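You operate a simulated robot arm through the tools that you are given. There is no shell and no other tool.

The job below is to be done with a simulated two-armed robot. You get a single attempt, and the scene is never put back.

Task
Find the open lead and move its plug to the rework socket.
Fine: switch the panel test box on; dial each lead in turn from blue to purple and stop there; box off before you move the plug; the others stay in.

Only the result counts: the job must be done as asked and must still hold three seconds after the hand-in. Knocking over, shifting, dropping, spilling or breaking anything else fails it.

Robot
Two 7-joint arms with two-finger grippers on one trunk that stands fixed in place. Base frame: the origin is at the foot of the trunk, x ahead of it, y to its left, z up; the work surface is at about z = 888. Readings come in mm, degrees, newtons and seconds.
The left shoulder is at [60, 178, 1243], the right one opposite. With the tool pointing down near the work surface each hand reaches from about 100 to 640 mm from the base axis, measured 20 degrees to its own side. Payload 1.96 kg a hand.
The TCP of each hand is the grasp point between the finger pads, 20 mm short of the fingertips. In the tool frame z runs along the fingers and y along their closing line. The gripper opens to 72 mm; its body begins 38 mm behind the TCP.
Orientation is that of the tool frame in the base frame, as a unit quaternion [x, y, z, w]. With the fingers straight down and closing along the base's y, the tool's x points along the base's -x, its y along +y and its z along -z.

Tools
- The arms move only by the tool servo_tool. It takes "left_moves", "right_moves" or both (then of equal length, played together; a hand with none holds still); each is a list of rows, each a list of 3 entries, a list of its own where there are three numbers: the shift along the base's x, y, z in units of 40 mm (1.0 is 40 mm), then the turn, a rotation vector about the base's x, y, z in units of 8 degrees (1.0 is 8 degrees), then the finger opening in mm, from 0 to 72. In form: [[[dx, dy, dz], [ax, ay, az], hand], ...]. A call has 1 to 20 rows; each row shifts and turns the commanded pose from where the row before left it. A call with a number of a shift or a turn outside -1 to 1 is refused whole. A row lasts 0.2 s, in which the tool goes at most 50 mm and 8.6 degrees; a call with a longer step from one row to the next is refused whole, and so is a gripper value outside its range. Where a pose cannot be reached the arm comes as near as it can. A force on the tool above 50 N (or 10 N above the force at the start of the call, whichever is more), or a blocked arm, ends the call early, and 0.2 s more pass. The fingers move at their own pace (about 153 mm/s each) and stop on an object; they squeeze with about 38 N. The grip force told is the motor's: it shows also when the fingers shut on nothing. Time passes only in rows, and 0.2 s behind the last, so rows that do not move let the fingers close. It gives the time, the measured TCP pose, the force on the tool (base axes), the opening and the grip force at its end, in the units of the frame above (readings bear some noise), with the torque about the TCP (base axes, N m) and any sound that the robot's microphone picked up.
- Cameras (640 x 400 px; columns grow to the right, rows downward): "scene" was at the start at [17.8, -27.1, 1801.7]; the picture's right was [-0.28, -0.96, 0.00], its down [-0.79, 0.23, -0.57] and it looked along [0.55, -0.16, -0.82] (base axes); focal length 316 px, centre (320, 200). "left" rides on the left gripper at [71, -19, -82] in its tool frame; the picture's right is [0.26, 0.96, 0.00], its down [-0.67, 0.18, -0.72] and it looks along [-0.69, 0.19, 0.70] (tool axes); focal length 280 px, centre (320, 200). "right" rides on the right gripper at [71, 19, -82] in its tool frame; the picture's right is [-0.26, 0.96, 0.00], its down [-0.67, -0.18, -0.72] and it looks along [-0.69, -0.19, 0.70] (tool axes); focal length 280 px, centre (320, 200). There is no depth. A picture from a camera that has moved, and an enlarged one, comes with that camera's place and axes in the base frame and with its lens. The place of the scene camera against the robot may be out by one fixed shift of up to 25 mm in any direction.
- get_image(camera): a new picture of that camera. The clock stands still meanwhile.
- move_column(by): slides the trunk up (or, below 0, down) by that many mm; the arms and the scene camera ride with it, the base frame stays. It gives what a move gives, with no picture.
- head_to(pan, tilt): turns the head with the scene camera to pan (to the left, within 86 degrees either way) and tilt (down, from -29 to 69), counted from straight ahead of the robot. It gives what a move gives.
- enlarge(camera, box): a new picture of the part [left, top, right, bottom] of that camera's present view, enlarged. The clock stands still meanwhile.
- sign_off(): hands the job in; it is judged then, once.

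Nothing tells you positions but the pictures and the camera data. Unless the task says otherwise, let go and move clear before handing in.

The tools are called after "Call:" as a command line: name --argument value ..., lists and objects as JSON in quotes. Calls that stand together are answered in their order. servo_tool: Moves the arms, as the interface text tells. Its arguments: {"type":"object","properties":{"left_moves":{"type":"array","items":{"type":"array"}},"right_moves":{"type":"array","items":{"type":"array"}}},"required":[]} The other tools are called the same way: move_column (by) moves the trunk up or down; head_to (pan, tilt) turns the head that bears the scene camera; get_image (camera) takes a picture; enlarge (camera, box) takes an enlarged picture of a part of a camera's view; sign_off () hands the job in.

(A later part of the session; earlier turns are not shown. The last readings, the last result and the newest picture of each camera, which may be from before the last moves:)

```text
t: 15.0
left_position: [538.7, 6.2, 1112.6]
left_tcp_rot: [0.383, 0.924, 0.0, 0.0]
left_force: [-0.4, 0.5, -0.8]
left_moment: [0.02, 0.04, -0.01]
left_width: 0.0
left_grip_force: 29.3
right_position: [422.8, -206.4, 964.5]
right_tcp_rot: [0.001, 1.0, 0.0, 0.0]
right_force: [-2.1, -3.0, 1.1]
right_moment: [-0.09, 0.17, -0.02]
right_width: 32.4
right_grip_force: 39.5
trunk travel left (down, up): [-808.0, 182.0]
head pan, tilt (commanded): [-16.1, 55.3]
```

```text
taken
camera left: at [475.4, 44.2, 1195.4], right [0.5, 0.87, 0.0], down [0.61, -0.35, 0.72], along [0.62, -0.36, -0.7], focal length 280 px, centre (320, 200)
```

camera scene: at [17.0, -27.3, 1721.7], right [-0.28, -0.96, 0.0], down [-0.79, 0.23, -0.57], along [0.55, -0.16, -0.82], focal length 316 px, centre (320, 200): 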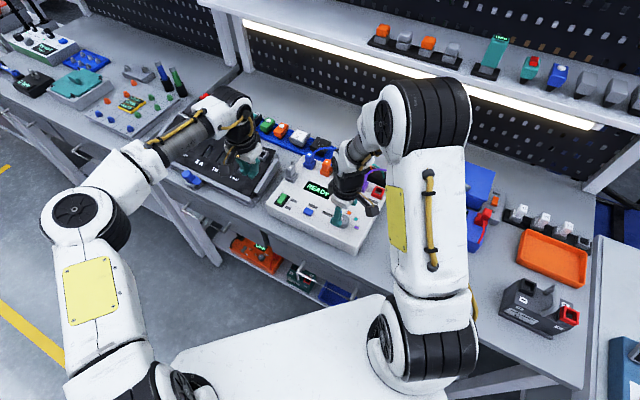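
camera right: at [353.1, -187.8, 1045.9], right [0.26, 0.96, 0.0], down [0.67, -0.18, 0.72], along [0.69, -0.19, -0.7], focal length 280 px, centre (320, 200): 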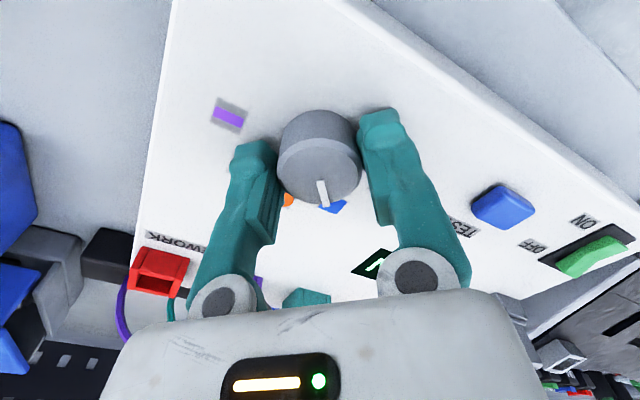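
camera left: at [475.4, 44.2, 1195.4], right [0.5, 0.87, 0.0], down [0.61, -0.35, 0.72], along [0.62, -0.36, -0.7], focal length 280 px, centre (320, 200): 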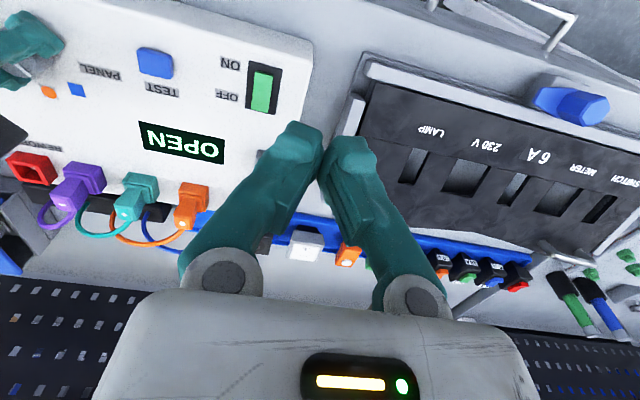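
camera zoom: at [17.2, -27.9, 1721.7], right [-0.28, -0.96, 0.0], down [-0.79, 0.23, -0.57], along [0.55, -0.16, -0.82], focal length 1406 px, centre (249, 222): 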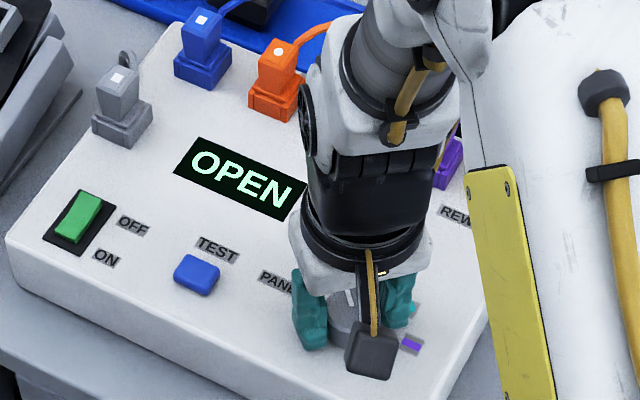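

At blue the display reads OPEN. I still have to dial the other leads, so I'll turn another 40° to orange.

Call:
servo_tool --right_moves '[[[0, 0, 0], [0, 0, 0], 25], [[0, 0, 0], [0, 0, 0], 25], [[0, 0, 0], [0, 0, -1], 25], [[0, 0, 0], [0, 0, -1], 25], [[0, 0, 0], [0, 0, -1], 25], [[0, 0, 0], [0, 0, -1], 25], [[0, 0, 0], [0, 0, -1], 25], [[0, 0, 0], [0, 0, 0], 25], [[0, 0, 0], [0, 0, 0], 25], [[0, 0, 0], [0, 0, 0], 25]]'

Call:
get_image --camera "right"

Call:
enlarge --camera "scene" --box '[264, 150, 408, 240]'

Call:
get_image --camera "left"

```text
t: 17.2
left_position: [540.2, 6.1, 1112.8]
left_tcp_rot: [0.383, 0.924, 0.0, 0.0]
left_force: [-0.3, 0.3, 0.4]
left_moment: [-0.04, 0.0, -0.03]
left_width: 0.0
left_grip_force: 29.6
right_position: [422.7, -206.6, 963.8]
right_tcp_rot: [0.342, 0.94, 0.0, 0.0]
right_force: [-2.9, -3.3, -3.2]
right_moment: [-0.02, 0.06, -0.04]
right_width: 31.9
right_grip_force: 39.9
trunk travel left (down, up): [-808.0, 182.0]
head pan, tilt (commanded): [-16.1, 55.3]
```

```text
taken
camera right: at [382.1, -147.6, 1046.0], right [0.82, 0.57, 0.0], down [0.4, -0.57, 0.71], along [0.41, -0.59, -0.7], focal length 280 px, centre (320, 200)
```

right: 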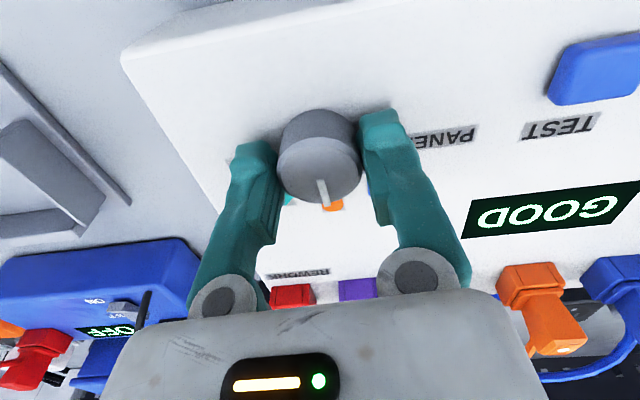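

```text
4.44 times, centred on (336, 195) of scene
camera zoom: at [17.6, -28.2, 1721.6], right [-0.28, -0.96, 0.0], down [-0.79, 0.23, -0.57], along [0.55, -0.16, -0.82], focal length 1406 px, centre (249, 222)
```

zoom: 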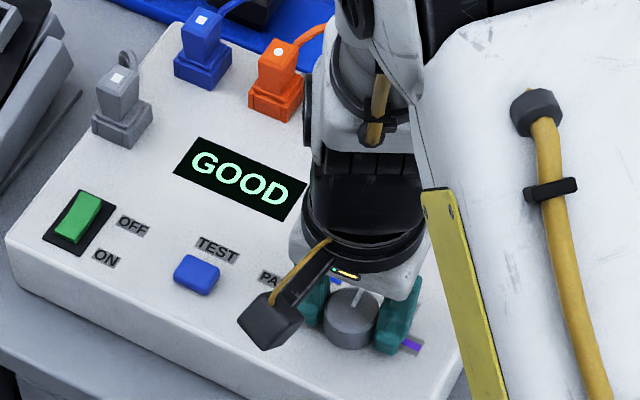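

```text
taken
camera left: at [475.7, 44.1, 1195.3], right [0.5, 0.87, 0.0], down [0.61, -0.35, 0.72], along [0.62, -0.35, -0.7], focal length 280 px, centre (320, 200)
```

left: 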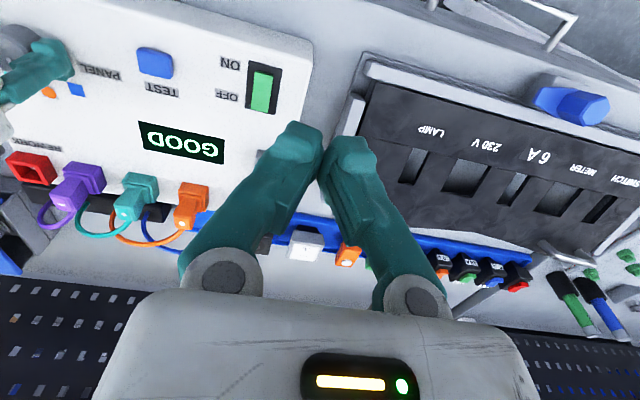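

Orange reads GOOD, so blue looks like the open lead. I'll open the fingers and swing the wrist back 80° around the knob to regrasp for the last two positions.

Call:
servo_tool --right_moves '[[[0, 0, 0], [0, 0, 0], 60], [[0, 0, 0], [0, 0, 0], 60], [[0, 0, 0], [0, 0, 1], 60], [[0, 0, 0], [0, 0, 1], 60], [[0, 0, 0], [0, 0, 1], 60], [[0, 0, 0], [0, 0, 1], 60], [[0, 0, 0], [0, 0, 1], 60], [[0, 0, 0], [0, 0, 1], 60], [[0, 0, 0], [0, 0, 1], 60], [[0, 0, 0], [0, 0, 1], 60], [[0, 0, 0], [0, 0, 1], 60], [[0, 0, 0], [0, 0, 1], 60], [[0, 0, 0], [0, 0, 0], 60]]'

Call:
get_image --camera "right"

Call:
enlarge --camera "scene" --box '[264, 150, 408, 240]'

```text
t: 20.0
left_position: [539.3, 6.3, 1113.5]
left_tcp_rot: [0.383, 0.924, 0.0, 0.0]
left_force: [0.7, -0.7, -0.5]
left_moment: [-0.03, 0.02, 0.01]
left_width: 0.3
left_grip_force: 29.6
right_position: [424.0, -206.5, 964.3]
right_tcp_rot: [-0.342, 0.94, 0.0, 0.0]
right_force: [0.2, 0.0, -0.1]
right_moment: [0.03, 0.03, 0.02]
right_width: 60.0
right_grip_force: 0.1
trunk travel left (down, up): [-808.0, 182.0]
head pan, tilt (commanded): [-16.1, 55.3]
```

```text
taken
camera right: at [357.7, -238.4, 1046.4], right [-0.42, 0.91, 0.0], down [0.63, 0.29, 0.72], along [0.65, 0.3, -0.7], focal length 280 px, centre (320, 200)
```

right: 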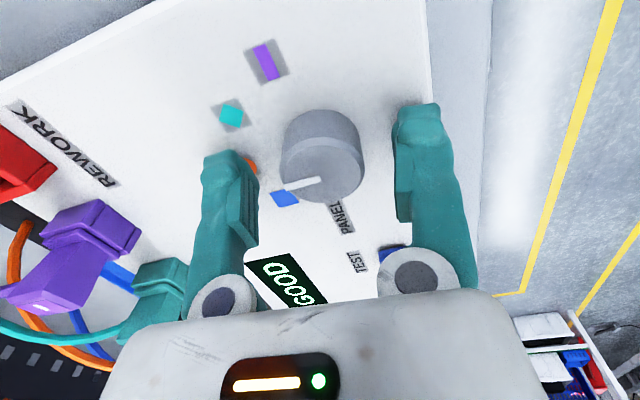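

```text
4.44 times, centred on (336, 195) of scene
camera zoom: at [17.9, -27.0, 1721.7], right [-0.28, -0.96, 0.0], down [-0.79, 0.23, -0.57], along [0.55, -0.16, -0.82], focal length 1406 px, centre (249, 222)
```

zoom: 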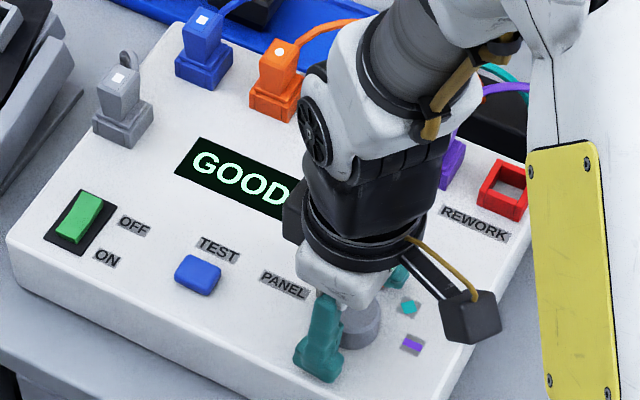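

The dial stayed at orange. I'll regrip and turn 40° to teal.

Call:
servo_tool --right_moves '[[[0, 0, 0], [0, 0, 0], 45], [[0, 0, 0], [0, 0, 0], 25], [[0, 0, 0], [0, 0, 0], 25], [[0, 0, 0], [0, 0, -1], 25], [[0, 0, 0], [0, 0, -1], 25], [[0, 0, 0], [0, 0, -1], 25], [[0, 0, 0], [0, 0, -1], 25], [[0, 0, 0], [0, 0, -1], 25], [[0, 0, 0], [0, 0, 0], 25], [[0, 0, 0], [0, 0, 0], 25], [[0, 0, 0], [0, 0, 0], 25]]'

Call:
get_image --camera "right"

Call:
enlarge --camera "scene" --box '[264, 150, 408, 240]'

```text
t: 22.4
left_position: [537.8, 6.6, 1113.9]
left_tcp_rot: [0.383, 0.924, 0.0, 0.0]
left_force: [-0.1, 0.0, 0.1]
left_moment: [-0.01, 0.02, 0.02]
left_width: 0.0
left_grip_force: 29.9
right_position: [423.7, -205.5, 964.1]
right_tcp_rot: [0.001, 1.0, 0.001, 0.0]
right_force: [-6.5, 2.3, 0.1]
right_moment: [-0.02, 0.41, -0.03]
right_width: 33.0
right_grip_force: 40.5
trunk travel left (down, up): [-808.0, 182.0]
head pan, tilt (commanded): [-16.1, 55.3]
```

```text
taken
camera right: at [352.7, -187.8, 1046.2], right [0.26, 0.96, 0.0], down [0.67, -0.18, 0.72], along [0.69, -0.19, -0.7], focal length 280 px, centre (320, 200)
```

right: 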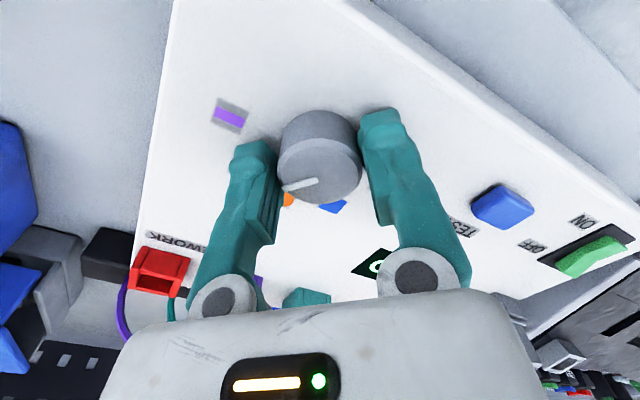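

```text
4.44 times, centred on (336, 195) of scene
camera zoom: at [16.3, -26.7, 1721.7], right [-0.28, -0.96, 0.0], down [-0.79, 0.23, -0.57], along [0.55, -0.16, -0.82], focal length 1406 px, centre (249, 222)
```

zoom: 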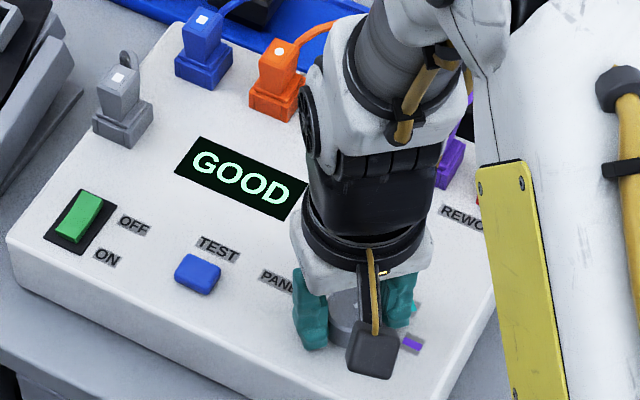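

Teal also reads GOOD, and the pointer is at about -85°, which matches teal. I'll turn another 40° to purple.

Call:
servo_tool --right_moves '[[[0, 0, 0], [0, 0, -1], 25], [[0, 0, 0], [0, 0, -1], 25], [[0, 0, 0], [0, 0, -1], 25], [[0, 0, 0], [0, 0, -1], 25], [[0, 0, 0], [0, 0, -1], 25], [[0, 0, 0], [0, 0, 0], 25], [[0, 0, 0], [0, 0, 0], 25], [[0, 0, 0], [0, 0, 0], 25], [[0, 0, 0], [0, 0, 0], 25]]'

Call:
get_image --camera "right"

Call:
enlarge --camera "scene" --box '[264, 150, 408, 240]'

```text
t: 24.4
left_position: [537.9, 6.2, 1112.9]
left_tcp_rot: [0.382, 0.924, 0.0, -0.001]
left_force: [0.7, 0.2, -0.1]
left_moment: [-0.02, 0.02, 0.0]
left_width: 0.0
left_grip_force: 29.9
right_position: [423.6, -206.8, 964.5]
right_tcp_rot: [0.342, 0.94, 0.0, -0.001]
right_force: [-8.8, -1.2, -8.3]
right_moment: [-0.03, 0.1, -0.01]
right_width: 32.9
right_grip_force: 40.3
trunk travel left (down, up): [-808.0, 182.0]
head pan, tilt (commanded): [-16.1, 55.3]
```

```text
taken
camera right: at [381.7, -147.2, 1046.3], right [0.82, 0.57, 0.0], down [0.4, -0.57, 0.72], along [0.41, -0.59, -0.7], focal length 280 px, centre (320, 200)
```

right: 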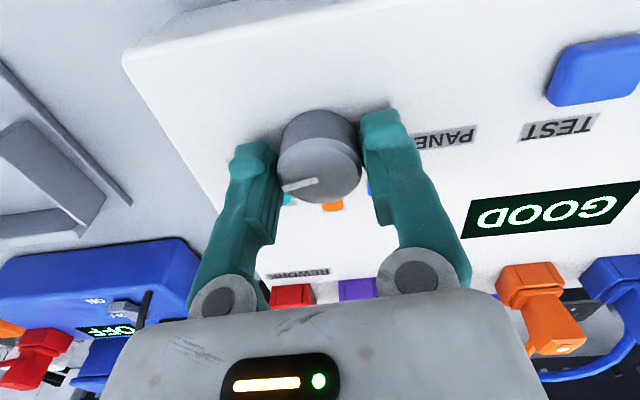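

```text
4.44 times, centred on (336, 195) of scene
camera zoom: at [16.5, -27.8, 1721.6], right [-0.28, -0.96, 0.0], down [-0.79, 0.23, -0.57], along [0.55, -0.16, -0.82], focal length 1406 px, centre (249, 222)
```

zoom: 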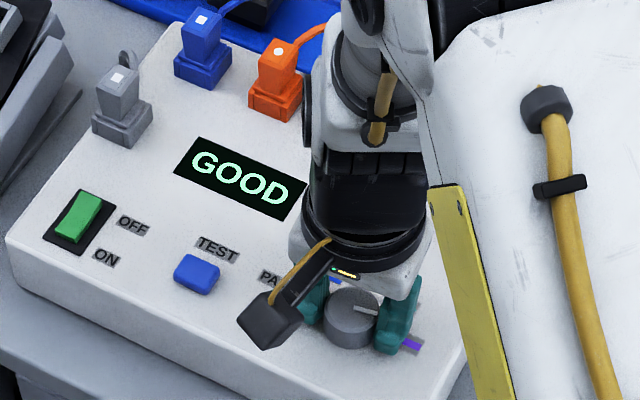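

Purple reads GOOD, so blue is the open lead. I'll release the knob, rise straight up and confirm the pointer stays on purple.

Call:
servo_tool --right_moves '[[[0, 0, 0], [0, 0, 0], 60], [[0, 0, 0], [0, 0, 0], 60], [[0, 0, 0.5], [0, 0, 0], 60], [[0, 0, 1], [0, 0, 0], 60], [[0, 0, 1], [0, 0, 0], 60], [[-0.5, 0, 1], [0, 0, 0], 60], [[-0.5, 0, 0], [0, 0, 0], 60], [[-0.5, -0.5, 0], [0, 0, 0], 60], [[-0.5, -0.5, 0], [0, 0, 0], 60], [[0, 0, 0], [0, 0, 0], 60]]'

Call:
enlarge --camera "scene" --box '[248, 145, 408, 245]'

Call:
get_image --camera "right"

```text
t: 26.6
left_position: [539.3, 7.3, 1112.4]
left_tcp_rot: [0.383, 0.924, 0.0, 0.0]
left_force: [0.4, 0.3, -0.1]
left_moment: [0.01, 0.01, 0.0]
left_width: 0.2
left_grip_force: 29.6
right_position: [342.2, -245.6, 1102.9]
right_tcp_rot: [0.342, 0.94, 0.0, 0.001]
right_force: [-0.7, -0.5, 0.0]
right_moment: [0.0, 0.0, -0.04]
right_width: 59.9
right_grip_force: 0.0
trunk travel left (down, up): [-808.0, 182.0]
head pan, tilt (commanded): [-16.1, 55.3]
```

```text
4.00 times, centred on (328, 195) of scene
camera zoom: at [18.8, -26.5, 1721.6], right [-0.28, -0.96, 0.0], down [-0.79, 0.23, -0.57], along [0.55, -0.16, -0.82], focal length 1265 px, centre (288, 220)
```

zoom: 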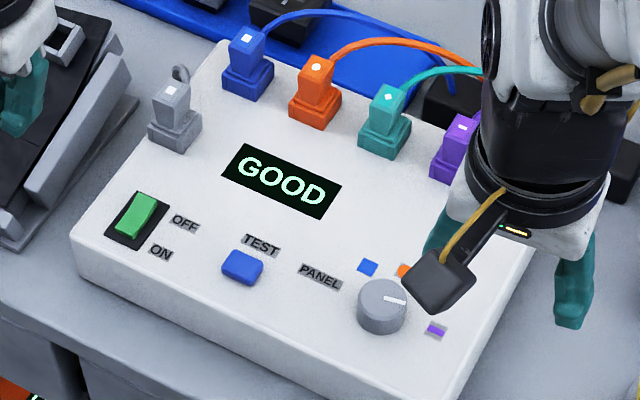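

```text
taken
camera right: at [301.4, -185.0, 1185.3], right [0.82, 0.57, 0.0], down [0.4, -0.57, 0.72], along [0.41, -0.59, -0.7], focal length 280 px, centre (320, 200)
```

right: 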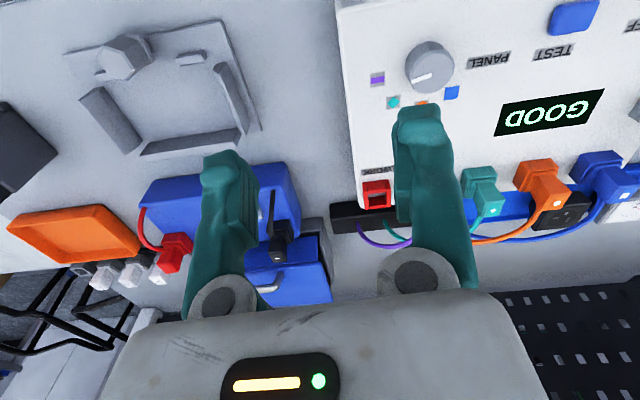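

The dial stays on purple and reads GOOD. I'll now bring the left hand over the raised OFF end of the rocker, near (560,-68.5).

Call:
servo_tool --left_moves '[[[0.13, -0.475, -0.5], [0, 0, 0], 0], [[0.13, -0.475, -0.5], [0, 0, 0], 0], [[0.13, -0.475, -0.5], [0, 0, 0], 0], [[0.13, -0.475, -0.5], [0, 0, 0], 0], [[0, 0, -0.4], [0, 0, 0], 0], [[0, 0, 0], [0, 0, 0], 0]]'

Call:
get_image --camera "left"

Call:
enlarge --camera "scene" --box '[228, 135, 372, 225]'

```text
t: 28.0
left_position: [551.2, -36.3, 1065.5]
left_tcp_rot: [0.38, 0.925, 0.0, 0.0]
left_force: [0.3, 0.0, 0.5]
left_moment: [0.01, -0.01, 0.06]
left_width: 0.2
left_grip_force: 29.8
left hand out of reach, approached as far as the arm can: row 3, 4, 5
right_position: [342.2, -244.6, 1103.5]
right_tcp_rot: [0.342, 0.94, 0.0, 0.0]
right_force: [0.0, -1.4, -0.4]
right_moment: [0.01, 0.0, 0.04]
right_width: 60.2
right_grip_force: 0.1
trunk travel left (down, up): [-808.0, 182.0]
head pan, tilt (commanded): [-16.1, 55.3]
```

```text
taken
camera left: at [487.2, 1.9, 1147.4], right [0.49, 0.87, 0.0], down [0.61, -0.34, 0.72], along [0.62, -0.35, -0.7], focal length 280 px, centre (320, 200)
```

left: 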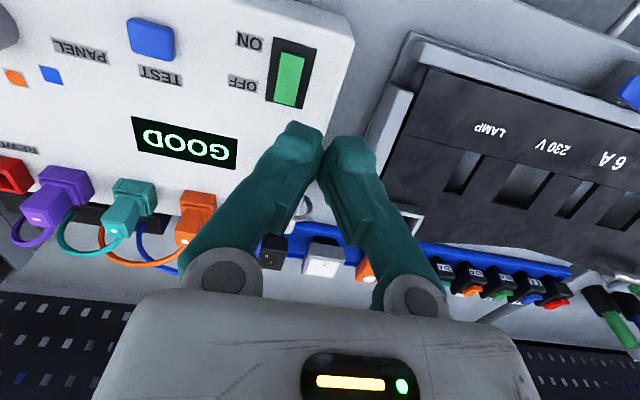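

```text
4.44 times, centred on (300, 180) of scene
camera zoom: at [17.6, -26.9, 1721.7], right [-0.28, -0.96, 0.0], down [-0.79, 0.23, -0.57], along [0.55, -0.16, -0.82], focal length 1406 px, centre (409, 289)
```

zoom: 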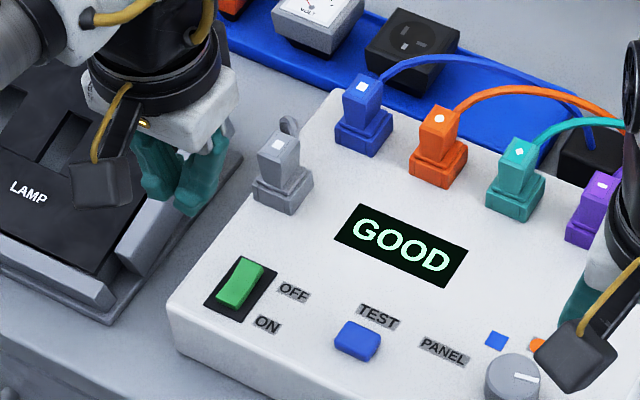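

The left arm is out of reach for the OFF end, so I'll retract it and use the right hand, which is closer to that spot. I'll bring it over with fingers closed, yawed -45°, keeping z above 1050.

Call:
servo_tool --left_moves '[[[-0.5, 0.8, 0.5], [0, 0, 0], 0], [[-0.5, 0.8, 0.5], [0, 0, 0], 0], [[-0.5, 0.8, 0.5], [0, 0, 0], 0], [[-0.5, 0.8, 0.5], [0, 0, 0], 0], [[-0.5, 0.8, 0.5], [0, 0, 0], 0], [[0, 0, 0], [0, 0, 0], 0], [[0, 0, 0], [0, 0, 0], 0], [[0, 0, 0], [0, 0, 0], 0], [[0, 0, 0], [0, 0, 0], 0], [[0, 0, 0], [0, 0, 0], 0], [[0, 0, 0], [0, 0, 0], 0], [[0, 0, 0], [0, 0, 0], 0], [[0, 0, 0], [0, 0, 0], 0]]' --right_moves '[[[0, 0, 0], [0, 0, 0], 0], [[0, 0, 0], [0, 0, 0], 0], [[0, 0, 0], [0, 0, 0], 0], [[0, 0, 0], [0, 0, 0], 0], [[0.68, 0.55, -0.134], [0, 0, -0.078], 0], [[0.68, 0.55, -0.134], [0, 0, -0.078], 0], [[0.68, 0.55, -0.134], [0, 0, -0.078], 0], [[0.68, 0.55, -0.134], [0, 0, -0.078], 0], [[0.68, 0.55, -0.134], [0, 0, -0.078], 0], [[0.68, 0.55, -0.134], [0, 0, -0.078], 0], [[0.68, 0.55, -0.134], [0, 0, -0.078], 0], [[0.68, 0.55, -0.134], [0, 0, -0.078], 0], [[0, 0, 0], [0, 0, 0], 0]]'

Call:
get_image --camera "right"

Call:
get_image --camera "scene"

```text
t: 30.8
left_position: [449.2, 124.2, 1166.9]
left_tcp_rot: [0.383, 0.924, 0.0, 0.0]
left_force: [-1.3, 0.6, -0.3]
left_moment: [0.01, 0.0, -0.03]
left_width: 0.0
left_grip_force: 29.5
right_position: [560.7, -70.2, 1062.4]
right_tcp_rot: [0.383, 0.924, 0.002, 0.001]
right_force: [0.3, 0.1, -0.4]
right_moment: [0.01, -0.02, -0.01]
right_width: 0.2
right_grip_force: 29.7
trunk travel left (down, up): [-808.0, 182.0]
head pan, tilt (commanded): [-16.1, 55.3]
```

```text
taken
camera right: at [524.3, -6.7, 1143.5], right [0.87, 0.5, 0.0], down [0.34, -0.61, 0.72], along [0.36, -0.62, -0.7], focal length 280 px, centre (320, 200)
```

right: 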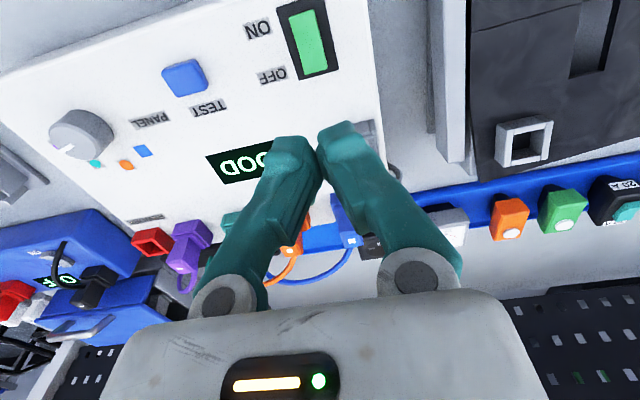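

```text
taken
camera scene: at [16.9, -27.5, 1721.7], right [-0.28, -0.96, 0.0], down [-0.79, 0.23, -0.57], along [0.55, -0.16, -0.82], focal length 316 px, centre (320, 200)
```

scene: 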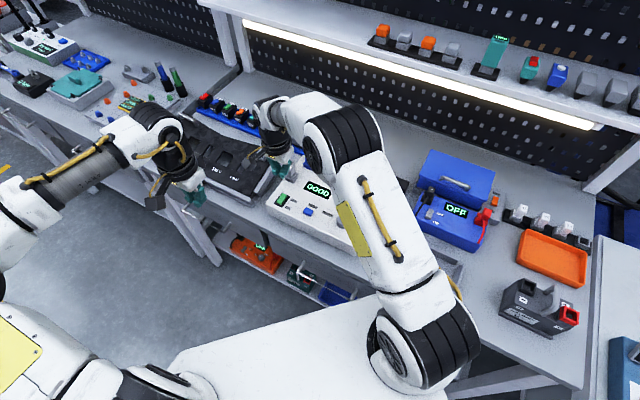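

The right fingertips line up about 8 mm inside the OFF end. I'll descend to just above it.

Call:
servo_tool --right_moves '[[[0, 0, -0.7], [0, 0, 0], 0], [[0, 0, -0.7], [0, 0, 0], 0], [[0, 0, -0.5], [0, 0, 0], 0], [[0, 0, 0], [0, 0, 0], 0]]'

Call:
enlarge --camera "right" --box '[220, 60, 420, 185]'

Call:
enlarge --camera "scene" --box '[244, 135, 388, 225]'

```text
t: 31.8
left_position: [450.2, 124.6, 1167.2]
left_tcp_rot: [0.383, 0.924, 0.0, -0.001]
left_force: [-0.8, -0.2, -0.2]
left_moment: [0.0, 0.02, 0.0]
left_width: 0.0
left_grip_force: 29.1
right_position: [563.1, -70.6, 985.5]
right_tcp_rot: [0.383, 0.924, 0.0, 0.0]
right_force: [0.6, 0.6, -0.4]
right_moment: [0.0, -0.02, 0.03]
right_width: 0.0
right_grip_force: 29.6
trunk travel left (down, up): [-808.0, 182.0]
head pan, tilt (commanded): [-16.1, 55.3]
```

```text
3.20 times, centred on (320, 122) of right
camera zoom: at [525.8, -8.0, 1066.4], right [0.87, 0.5, 0.0], down [0.35, -0.61, 0.72], along [0.36, -0.62, -0.7], focal length 897 px, centre (320, 448)
```

zoom: 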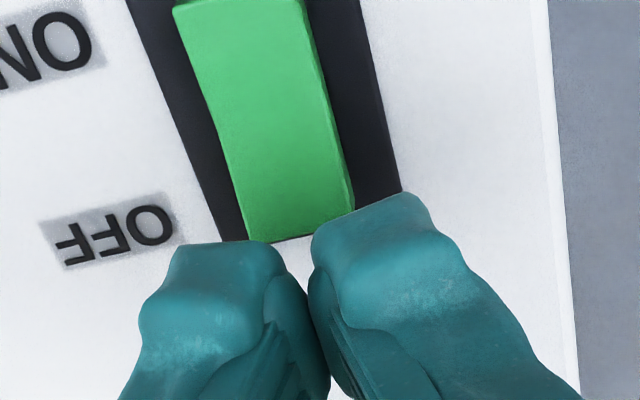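

```text
4.44 times, centred on (316, 180) of scene
camera zoom: at [17.8, -27.1, 1721.7], right [-0.28, -0.96, 0.0], down [-0.79, 0.23, -0.57], along [0.55, -0.16, -0.82], focal length 1406 px, centre (338, 289)
```

zoom: 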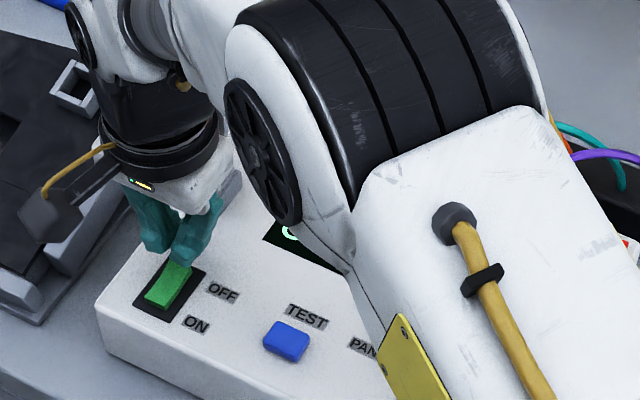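

I need to shift about 6 mm toward the rocker and 2.5 mm sideways, then press in smaller steps than last time.

Call:
servo_tool --right_moves '[[[-0.16, 0.073, 0], [0, 0, 0], 0], [[0, 0, -0.125], [0, 0, 0], 0], [[0, 0, -0.125], [0, 0, 0], 0], [[0, 0, -0.075], [0, 0, 0], 0]]'

Call:
enlarge --camera "right" --box '[220, 60, 420, 185]'

Call:
enlarge --camera "left" --box '[0, 0, 320, 200]'

```text
t: 32.8
left_position: [450.3, 123.9, 1166.5]
left_tcp_rot: [0.383, 0.924, 0.0, -0.001]
left_force: [0.3, 0.4, 0.3]
left_moment: [-0.02, -0.01, 0.01]
left_width: 0.0
left_grip_force: 29.3
right_position: [554.1, -68.1, 972.1]
right_tcp_rot: [0.383, 0.924, 0.0, 0.001]
right_force: [-0.6, -0.5, 0.6]
right_moment: [0.05, 0.03, -0.01]
right_width: 0.0
right_grip_force: 29.5
trunk travel left (down, up): [-808.0, 182.0]
head pan, tilt (commanded): [-16.1, 55.3]
```

```text
3.20 times, centred on (320, 122) of right
camera zoom: at [519.0, -4.1, 1053.1], right [0.87, 0.5, 0.0], down [0.35, -0.61, 0.72], along [0.36, -0.62, -0.7], focal length 897 px, centre (320, 448)
```

zoom: 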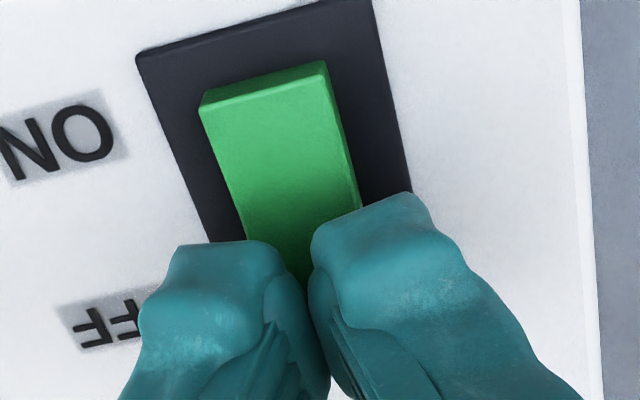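

```text
2.00 times, centred on (160, 100) of left
camera zoom: at [386.6, 163.0, 1249.1], right [0.5, 0.87, 0.0], down [0.61, -0.35, 0.72], along [0.62, -0.36, -0.7], focal length 561 px, centre (640, 400)
```

zoom: 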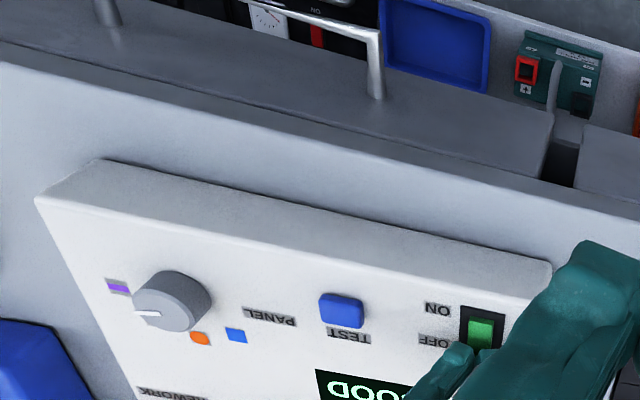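

The fingers are about 7 mm inside the OFF end. I'll nudge 3 mm outward and press down gently.

Call:
servo_tool --right_moves '[[[0.055, -0.055, 0], [0, 0, 0], 0], [[0, 0, -0.1], [0, 0, 0], 0], [[0, 0, -0.075], [0, 0, 0], 0], [[0, 0, -0.05], [0, 0, 0], 0]]'

Call:
enlarge --camera "left" --box '[100, 100, 320, 237]'

Call:
enlarge --camera "right" --box '[160, 60, 420, 222]'

```text
t: 33.8
left_position: [448.1, 123.3, 1167.7]
left_tcp_rot: [0.382, 0.924, 0.0, 0.001]
left_force: [-0.3, 0.1, -0.1]
left_moment: [0.0, 0.01, 0.0]
left_width: 0.4
left_grip_force: 29.3
right_position: [558.3, -70.9, 966.5]
right_tcp_rot: [0.383, 0.924, 0.0, 0.003]
right_force: [3.5, -4.6, 26.3]
right_moment: [-0.01, 0.06, 0.03]
right_width: 6.0
right_grip_force: 29.4
trunk travel left (down, up): [-808.0, 182.0]
head pan, tilt (commanded): [-16.1, 55.3]
```

```text
2.91 times, centred on (210, 168) of left
camera zoom: at [384.4, 162.6, 1250.3], right [0.5, 0.87, 0.0], down [0.6, -0.35, 0.72], along [0.62, -0.36, -0.7], focal length 816 px, centre (640, 292)
```

zoom: 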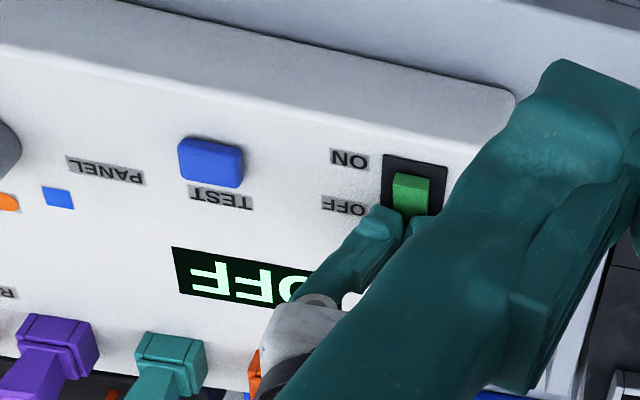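

```text
2.46 times, centred on (290, 141) of right
camera zoom: at [520.9, -7.1, 1047.7], right [0.87, 0.5, 0.01], down [0.34, -0.61, 0.72], along [0.36, -0.62, -0.7], focal length 690 px, centre (394, 345)
```

zoom: 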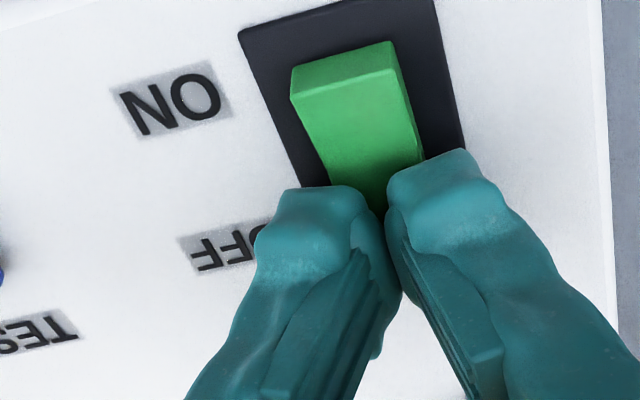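

The display reads OFF. I'll lift the right hand straight up and check the plugs for the grasp.

Call:
servo_tool --right_moves '[[[0, 0, 0.2], [0, 0, 0], 0], [[0, 0, 0.5], [0, 0, 0], 0], [[0, 0, 1], [0, 0, 0], 0], [[0, 0, 1], [0, 0, 0], 0], [[0, 0, 0.5], [0, 0, 0], 30], [[0, 0, 0], [0, 0, 0], 60]]'

Call:
get_image --camera "right"

Call:
get_image --camera "left"

Call:
enlarge --camera "scene" --box '[244, 125, 404, 225]'

```text
t: 35.2
left_position: [449.8, 124.0, 1167.0]
left_tcp_rot: [0.383, 0.924, 0.0, 0.001]
left_force: [0.1, 0.0, 0.0]
left_moment: [-0.02, -0.01, -0.02]
left_width: 0.0
left_grip_force: 29.4
right_position: [558.0, -69.9, 1060.4]
right_tcp_rot: [0.383, 0.924, 0.0, 0.0]
right_force: [0.0, 0.7, 0.9]
right_moment: [-0.03, 0.02, 0.01]
right_width: 60.2
right_grip_force: 0.1
right hand out of reach, approached as far as the arm can: row 4, 5
trunk travel left (down, up): [-808.0, 182.0]
head pan, tilt (commanded): [-16.1, 55.3]
```

```text
taken
camera right: at [521.0, -7.0, 1141.9], right [0.87, 0.5, 0.0], down [0.35, -0.61, 0.72], along [0.36, -0.62, -0.7], focal length 280 px, centre (320, 200)
```

right: 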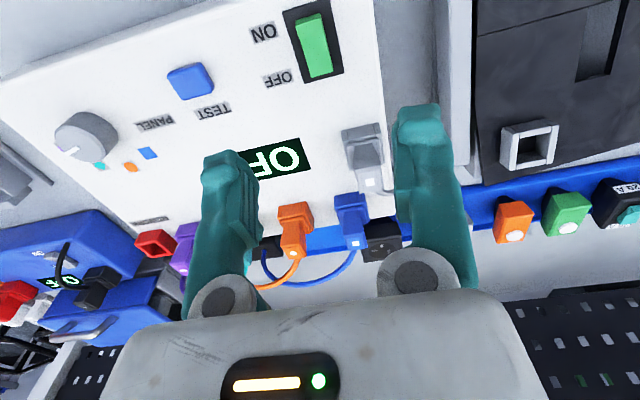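

```text
taken
camera left: at [386.5, 162.9, 1249.1], right [0.5, 0.87, 0.0], down [0.61, -0.35, 0.72], along [0.62, -0.36, -0.7], focal length 280 px, centre (320, 200)
```

left: 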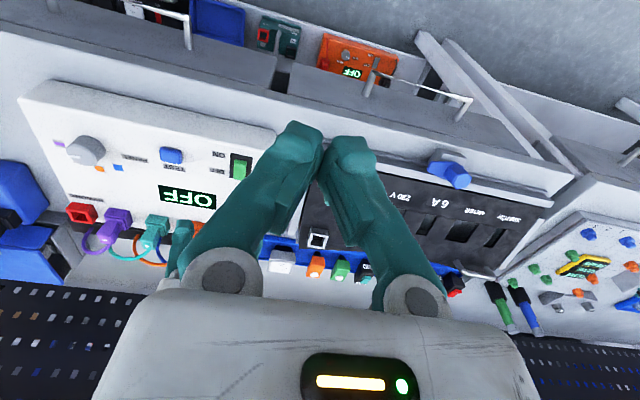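

```text
4.00 times, centred on (324, 175) of scene
camera zoom: at [17.7, -27.0, 1721.7], right [-0.28, -0.96, 0.0], down [-0.79, 0.23, -0.57], along [0.55, -0.16, -0.82], focal length 1265 px, centre (304, 300)
```

zoom: 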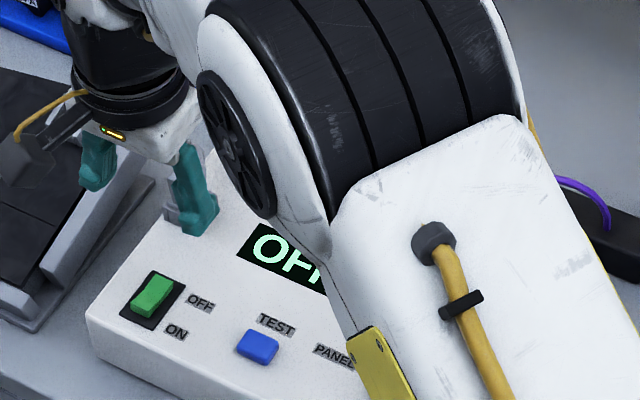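

The box is off and the dial is still on purple. I'll zoom in on the blue plug from the right camera to get its shape and the clearance to its neighbours.

Call:
enlarge --camera "right" --box '[262, 150, 422, 250]'

Call:
enlarge --camera "right" --box '[320, 180, 384, 260]'

Call:
enlarge --camera "left" --box '[60, 180, 220, 280]'

```text
4.00 times, centred on (342, 200) of right
camera zoom: at [521.0, -7.0, 1141.9], right [0.87, 0.5, 0.0], down [0.35, -0.61, 0.72], along [0.36, -0.62, -0.7], focal length 1122 px, centre (232, 200)
```

zoom: 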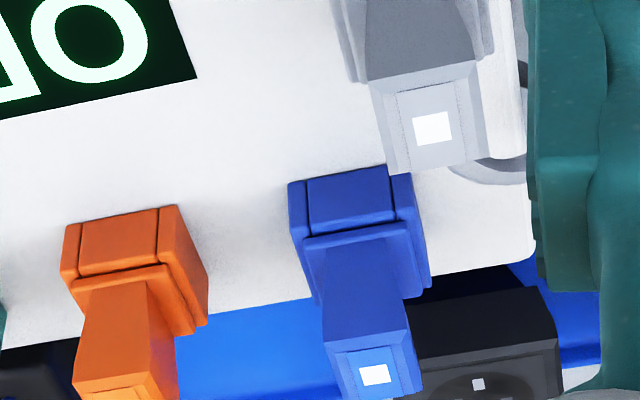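

```text
5.00 times, centred on (352, 220) of right
camera zoom: at [521.0, -7.0, 1141.9], right [0.87, 0.5, 0.0], down [0.35, -0.61, 0.72], along [0.36, -0.62, -0.7], focal length 1402 px, centre (160, 100)
```

zoom: 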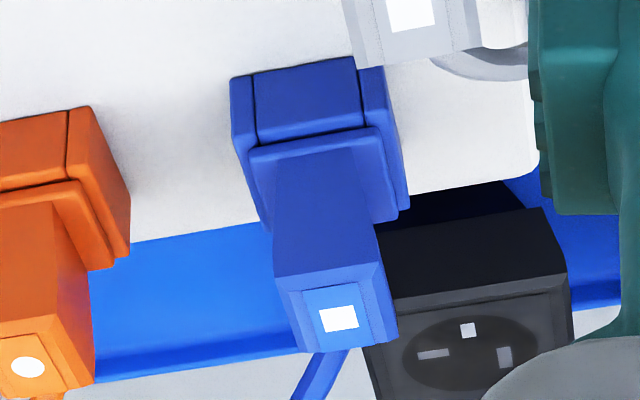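

```text
4.00 times, centred on (140, 230) of left
camera zoom: at [386.5, 162.9, 1249.1], right [0.5, 0.87, 0.0], down [0.61, -0.35, 0.72], along [0.62, -0.36, -0.7], focal length 1122 px, centre (1040, 80)
```

zoom: 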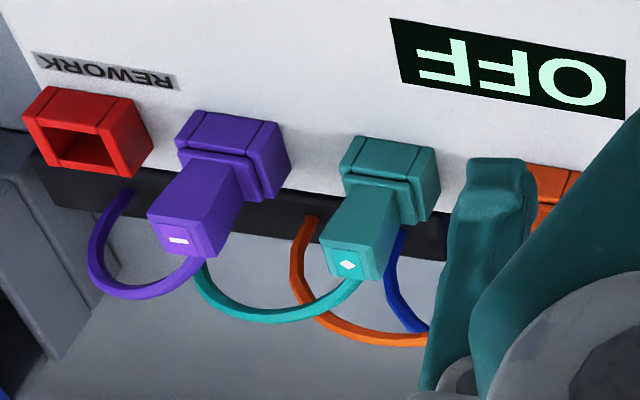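

The box-left socket row shows plugs with a ~20 mm square handle above a flange. The blue plug is at about (656,-172) with its top at z≈991, which is too far for a vertical hand. I'll tilt the right hand 25° so the fingers point back and down, and move toward the plug while staying above everything.

Call:
servo_tool --right_moves '[[[0, 0, -0.1], [-0.5524, -0.5524, 0], 60], [[0, 0, -0.1], [-0.5524, -0.5524, 0], 60], [[0, 0, -0.1], [-0.5524, -0.5524, 0], 60], [[0, 0, -0.1], [-0.5524, -0.5524, 0], 60], [[0, 0, 0], [0, 0, 0], 60]]'

Call:
get_image --camera "right"

Call:
get_image --camera "scene"

```text
t: 36.4
left_position: [450.3, 125.4, 1166.8]
left_tcp_rot: [0.382, 0.924, 0.0, 0.0]
left_force: [-0.3, -1.0, 0.7]
left_moment: [0.04, 0.01, 0.01]
left_width: 0.0
left_grip_force: 29.4
right_position: [556.5, -70.7, 1044.2]
right_tcp_rot: [0.373, 0.902, -0.083, 0.2]
right_force: [0.3, -0.1, 0.9]
right_moment: [0.03, 0.0, -0.05]
right_width: 60.3
right_grip_force: 0.2
trunk travel left (down, up): [-808.0, 182.0]
head pan, tilt (commanded): [-16.1, 55.3]
```

```text
taken
camera right: at [501.3, 12.3, 1088.0], right [0.85, 0.51, 0.11], down [0.09, -0.35, 0.93], along [0.52, -0.78, -0.34], focal length 280 px, centre (320, 200)
```

right: 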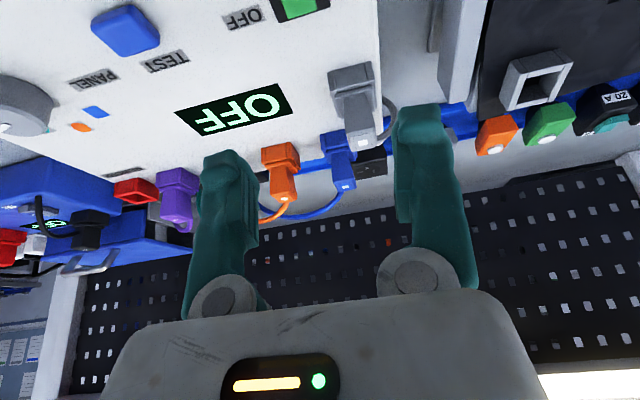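

```text
taken
camera scene: at [18.1, -27.7, 1721.6], right [-0.28, -0.96, 0.0], down [-0.79, 0.23, -0.57], along [0.55, -0.16, -0.82], focal length 316 px, centre (320, 200)
```

scene: 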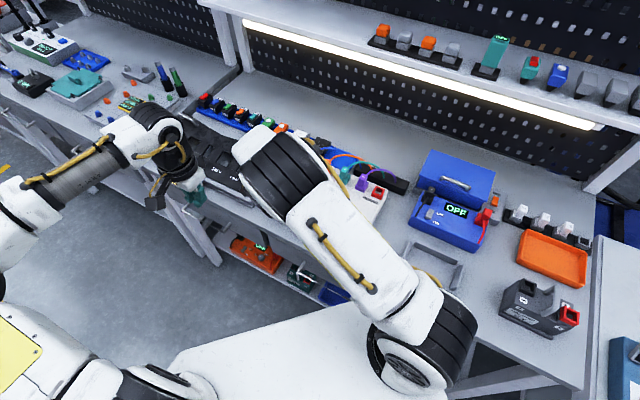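

The tilt worked without hitting a limit. I'll move toward the blue plug at a safe height.

Call:
servo_tool --right_moves '[[[0.6, -0.6, 0], [0, 0, 0], 60], [[0.6, -0.6, 0], [0, 0, 0], 60], [[0.5, -0.5, 0], [0, 0, 0], 60], [[0, 0, 0], [0, 0, 0], 60]]'

Call:
get_image --camera "right"

Call:
get_image --camera "scene"

Call:
enlarge --camera "right" --box '[240, 100, 400, 200]'

```text
t: 37.4
left_position: [451.3, 124.9, 1166.9]
left_tcp_rot: [0.383, 0.924, 0.0, 0.0]
left_force: [0.1, -0.6, 0.0]
left_moment: [-0.01, 0.04, -0.02]
left_width: 0.1
left_grip_force: 29.5
right_position: [626.8, -140.2, 1046.2]
right_tcp_rot: [0.373, 0.902, -0.083, 0.2]
right_force: [-0.5, 0.1, -0.7]
right_moment: [-0.06, -0.02, 0.04]
right_width: 60.2
right_grip_force: 0.1
trunk travel left (down, up): [-808.0, 182.0]
head pan, tilt (commanded): [-16.1, 55.3]
```

```text
taken
camera right: at [570.4, -56.0, 1089.7], right [0.85, 0.52, 0.11], down [0.09, -0.35, 0.93], along [0.52, -0.78, -0.34], focal length 280 px, centre (320, 200)
```

right: 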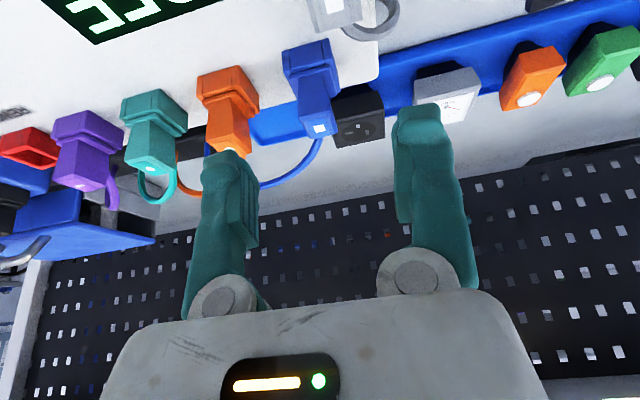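

```text
taken
camera scene: at [17.6, -26.6, 1721.7], right [-0.28, -0.96, 0.0], down [-0.79, 0.23, -0.57], along [0.55, -0.16, -0.82], focal length 316 px, centre (320, 200)
```

scene: 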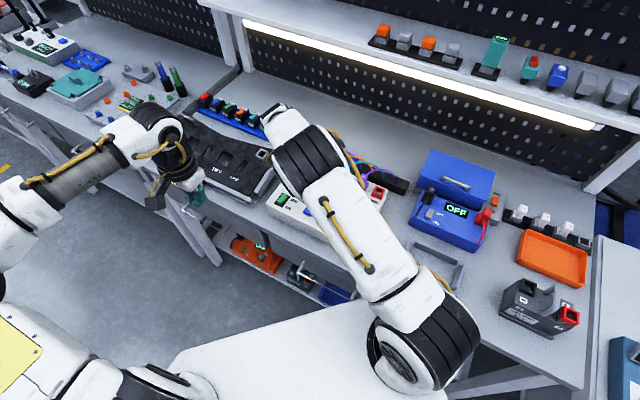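

```text
4.00 times, centred on (320, 150) of right
camera zoom: at [570.4, -56.0, 1089.7], right [0.85, 0.52, 0.11], down [0.09, -0.35, 0.93], along [0.52, -0.78, -0.34], focal length 1122 px, centre (320, 400)
```

zoom: 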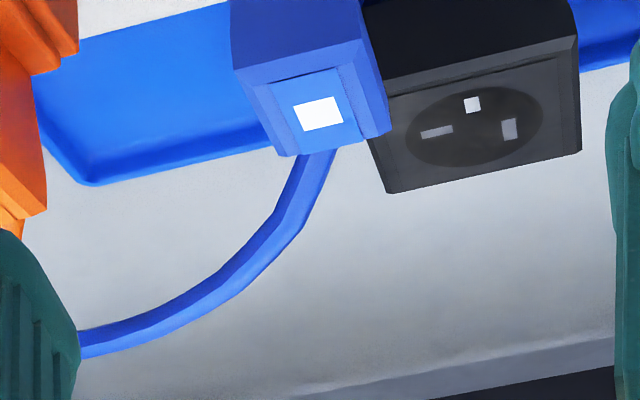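

The plug's top mark works out to about (653.5,-172,993). I'll ease the tilt back to 15° for more camera clearance over the gray plug, and move to just above the blue handle.

Call:
servo_tool --right_moves '[[[0, 0, 0], [0.442, 0.442, 0], 50], [[0, 0, 0], [0.442, 0.442, 0], 50], [[0.33, -0.4, 0], [0, 0, 0], 50], [[0.33, -0.4, -0.2], [0, 0, 0], 50], [[0, 0, 0], [0, 0, 0], 50]]'

Call:
get_image --camera "right"

Call:
get_image --camera "left"

Call:
enlarge --camera "right" --box '[240, 80, 400, 180]'

```text
t: 38.6
left_position: [449.8, 124.6, 1167.4]
left_tcp_rot: [0.383, 0.924, 0.0, 0.0]
left_force: [0.1, 0.5, -0.6]
left_moment: [0.01, 0.0, 0.01]
left_width: 0.1
left_grip_force: 29.1
right_position: [654.1, -169.3, 1037.3]
right_tcp_rot: [0.379, 0.916, -0.05, 0.12]
right_force: [-0.3, 0.2, 0.6]
right_moment: [0.01, -0.02, -0.02]
right_width: 50.1
right_grip_force: 0.1
trunk travel left (down, up): [-808.0, 182.0]
head pan, tilt (commanded): [-16.1, 55.3]
```

```text
taken
camera right: at [604.3, -93.1, 1097.2], right [0.86, 0.5, 0.07], down [0.2, -0.46, 0.87], along [0.47, -0.73, -0.5], focal length 280 px, centre (320, 200)
```

right: 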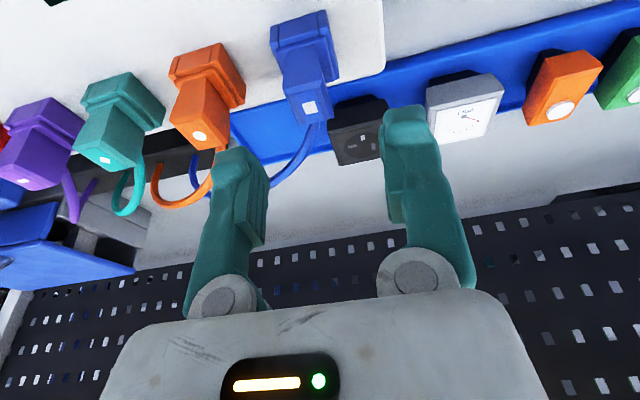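

```text
taken
camera left: at [386.1, 163.4, 1249.2], right [0.5, 0.87, 0.0], down [0.61, -0.35, 0.72], along [0.62, -0.36, -0.7], focal length 280 px, centre (320, 200)
```

left: 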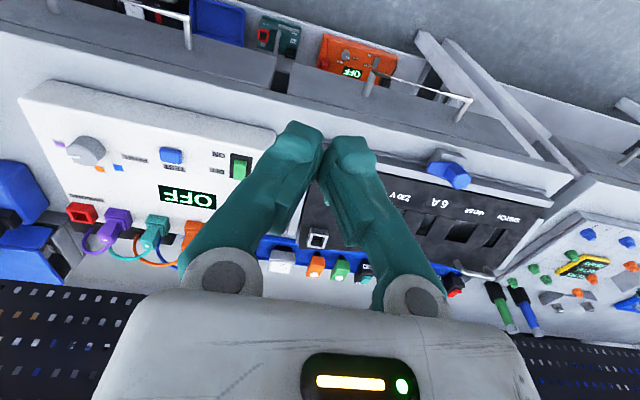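

```text
4.00 times, centred on (320, 130) of right
camera zoom: at [604.3, -93.1, 1097.2], right [0.86, 0.5, 0.07], down [0.2, -0.46, 0.87], along [0.47, -0.73, -0.5], focal length 1122 px, centre (320, 480)
```

zoom: 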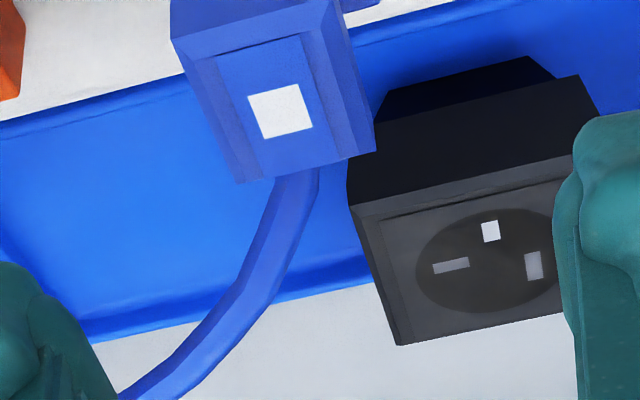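

I've reached directly over the blue plug at 15° tilt. The handle is about 2 mm off-centre, so I'll correct that and lower partway with the fingers straddling it.

Call:
servo_tool --right_moves '[[[-0.035, -0.035, -0.3], [0, 0, 0], 50], [[0, 0, -0.3], [0, 0, 0], 50], [[0, 0, 0], [0, 0, 0], 50]]'

Call:
get_image --camera "right"

Call:
enlarge --camera "right" --box '[200, 60, 440, 210]'

```text
t: 39.4
left_position: [450.7, 124.0, 1167.1]
left_tcp_rot: [0.382, 0.924, 0.001, 0.0]
left_force: [-0.4, -1.0, 0.7]
left_moment: [0.05, -0.02, -0.02]
left_width: 0.0
left_grip_force: 29.4
right_position: [651.6, -171.7, 1013.1]
right_tcp_rot: [0.379, 0.916, -0.05, 0.121]
right_force: [-0.2, -0.1, 0.1]
right_moment: [-0.02, -0.03, -0.03]
right_width: 50.2
right_grip_force: 0.0
trunk travel left (down, up): [-808.0, 182.0]
head pan, tilt (commanded): [-16.1, 55.3]
```

```text
taken
camera right: at [602.5, -95.3, 1073.3], right [0.86, 0.5, 0.07], down [0.2, -0.46, 0.87], along [0.47, -0.73, -0.5], focal length 280 px, centre (320, 200)
```

right: 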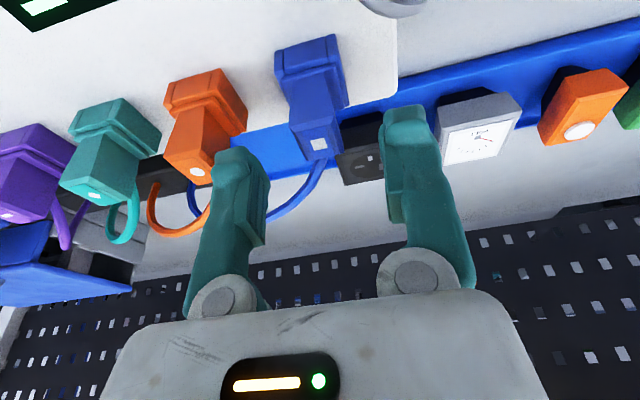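

```text
2.67 times, centred on (320, 135) of right
camera zoom: at [602.5, -95.3, 1073.3], right [0.86, 0.5, 0.07], down [0.2, -0.46, 0.87], along [0.47, -0.73, -0.5], focal length 748 px, centre (320, 373)
```

zoom: 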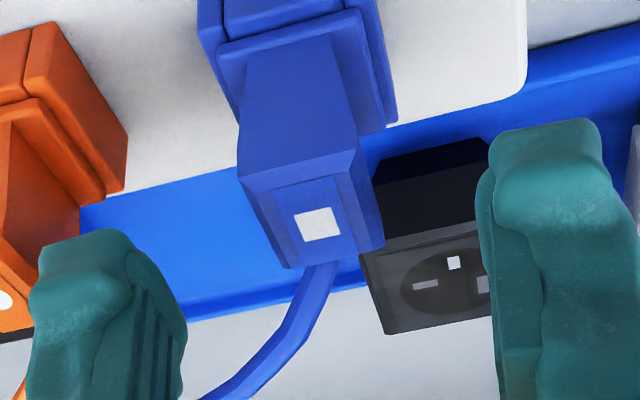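

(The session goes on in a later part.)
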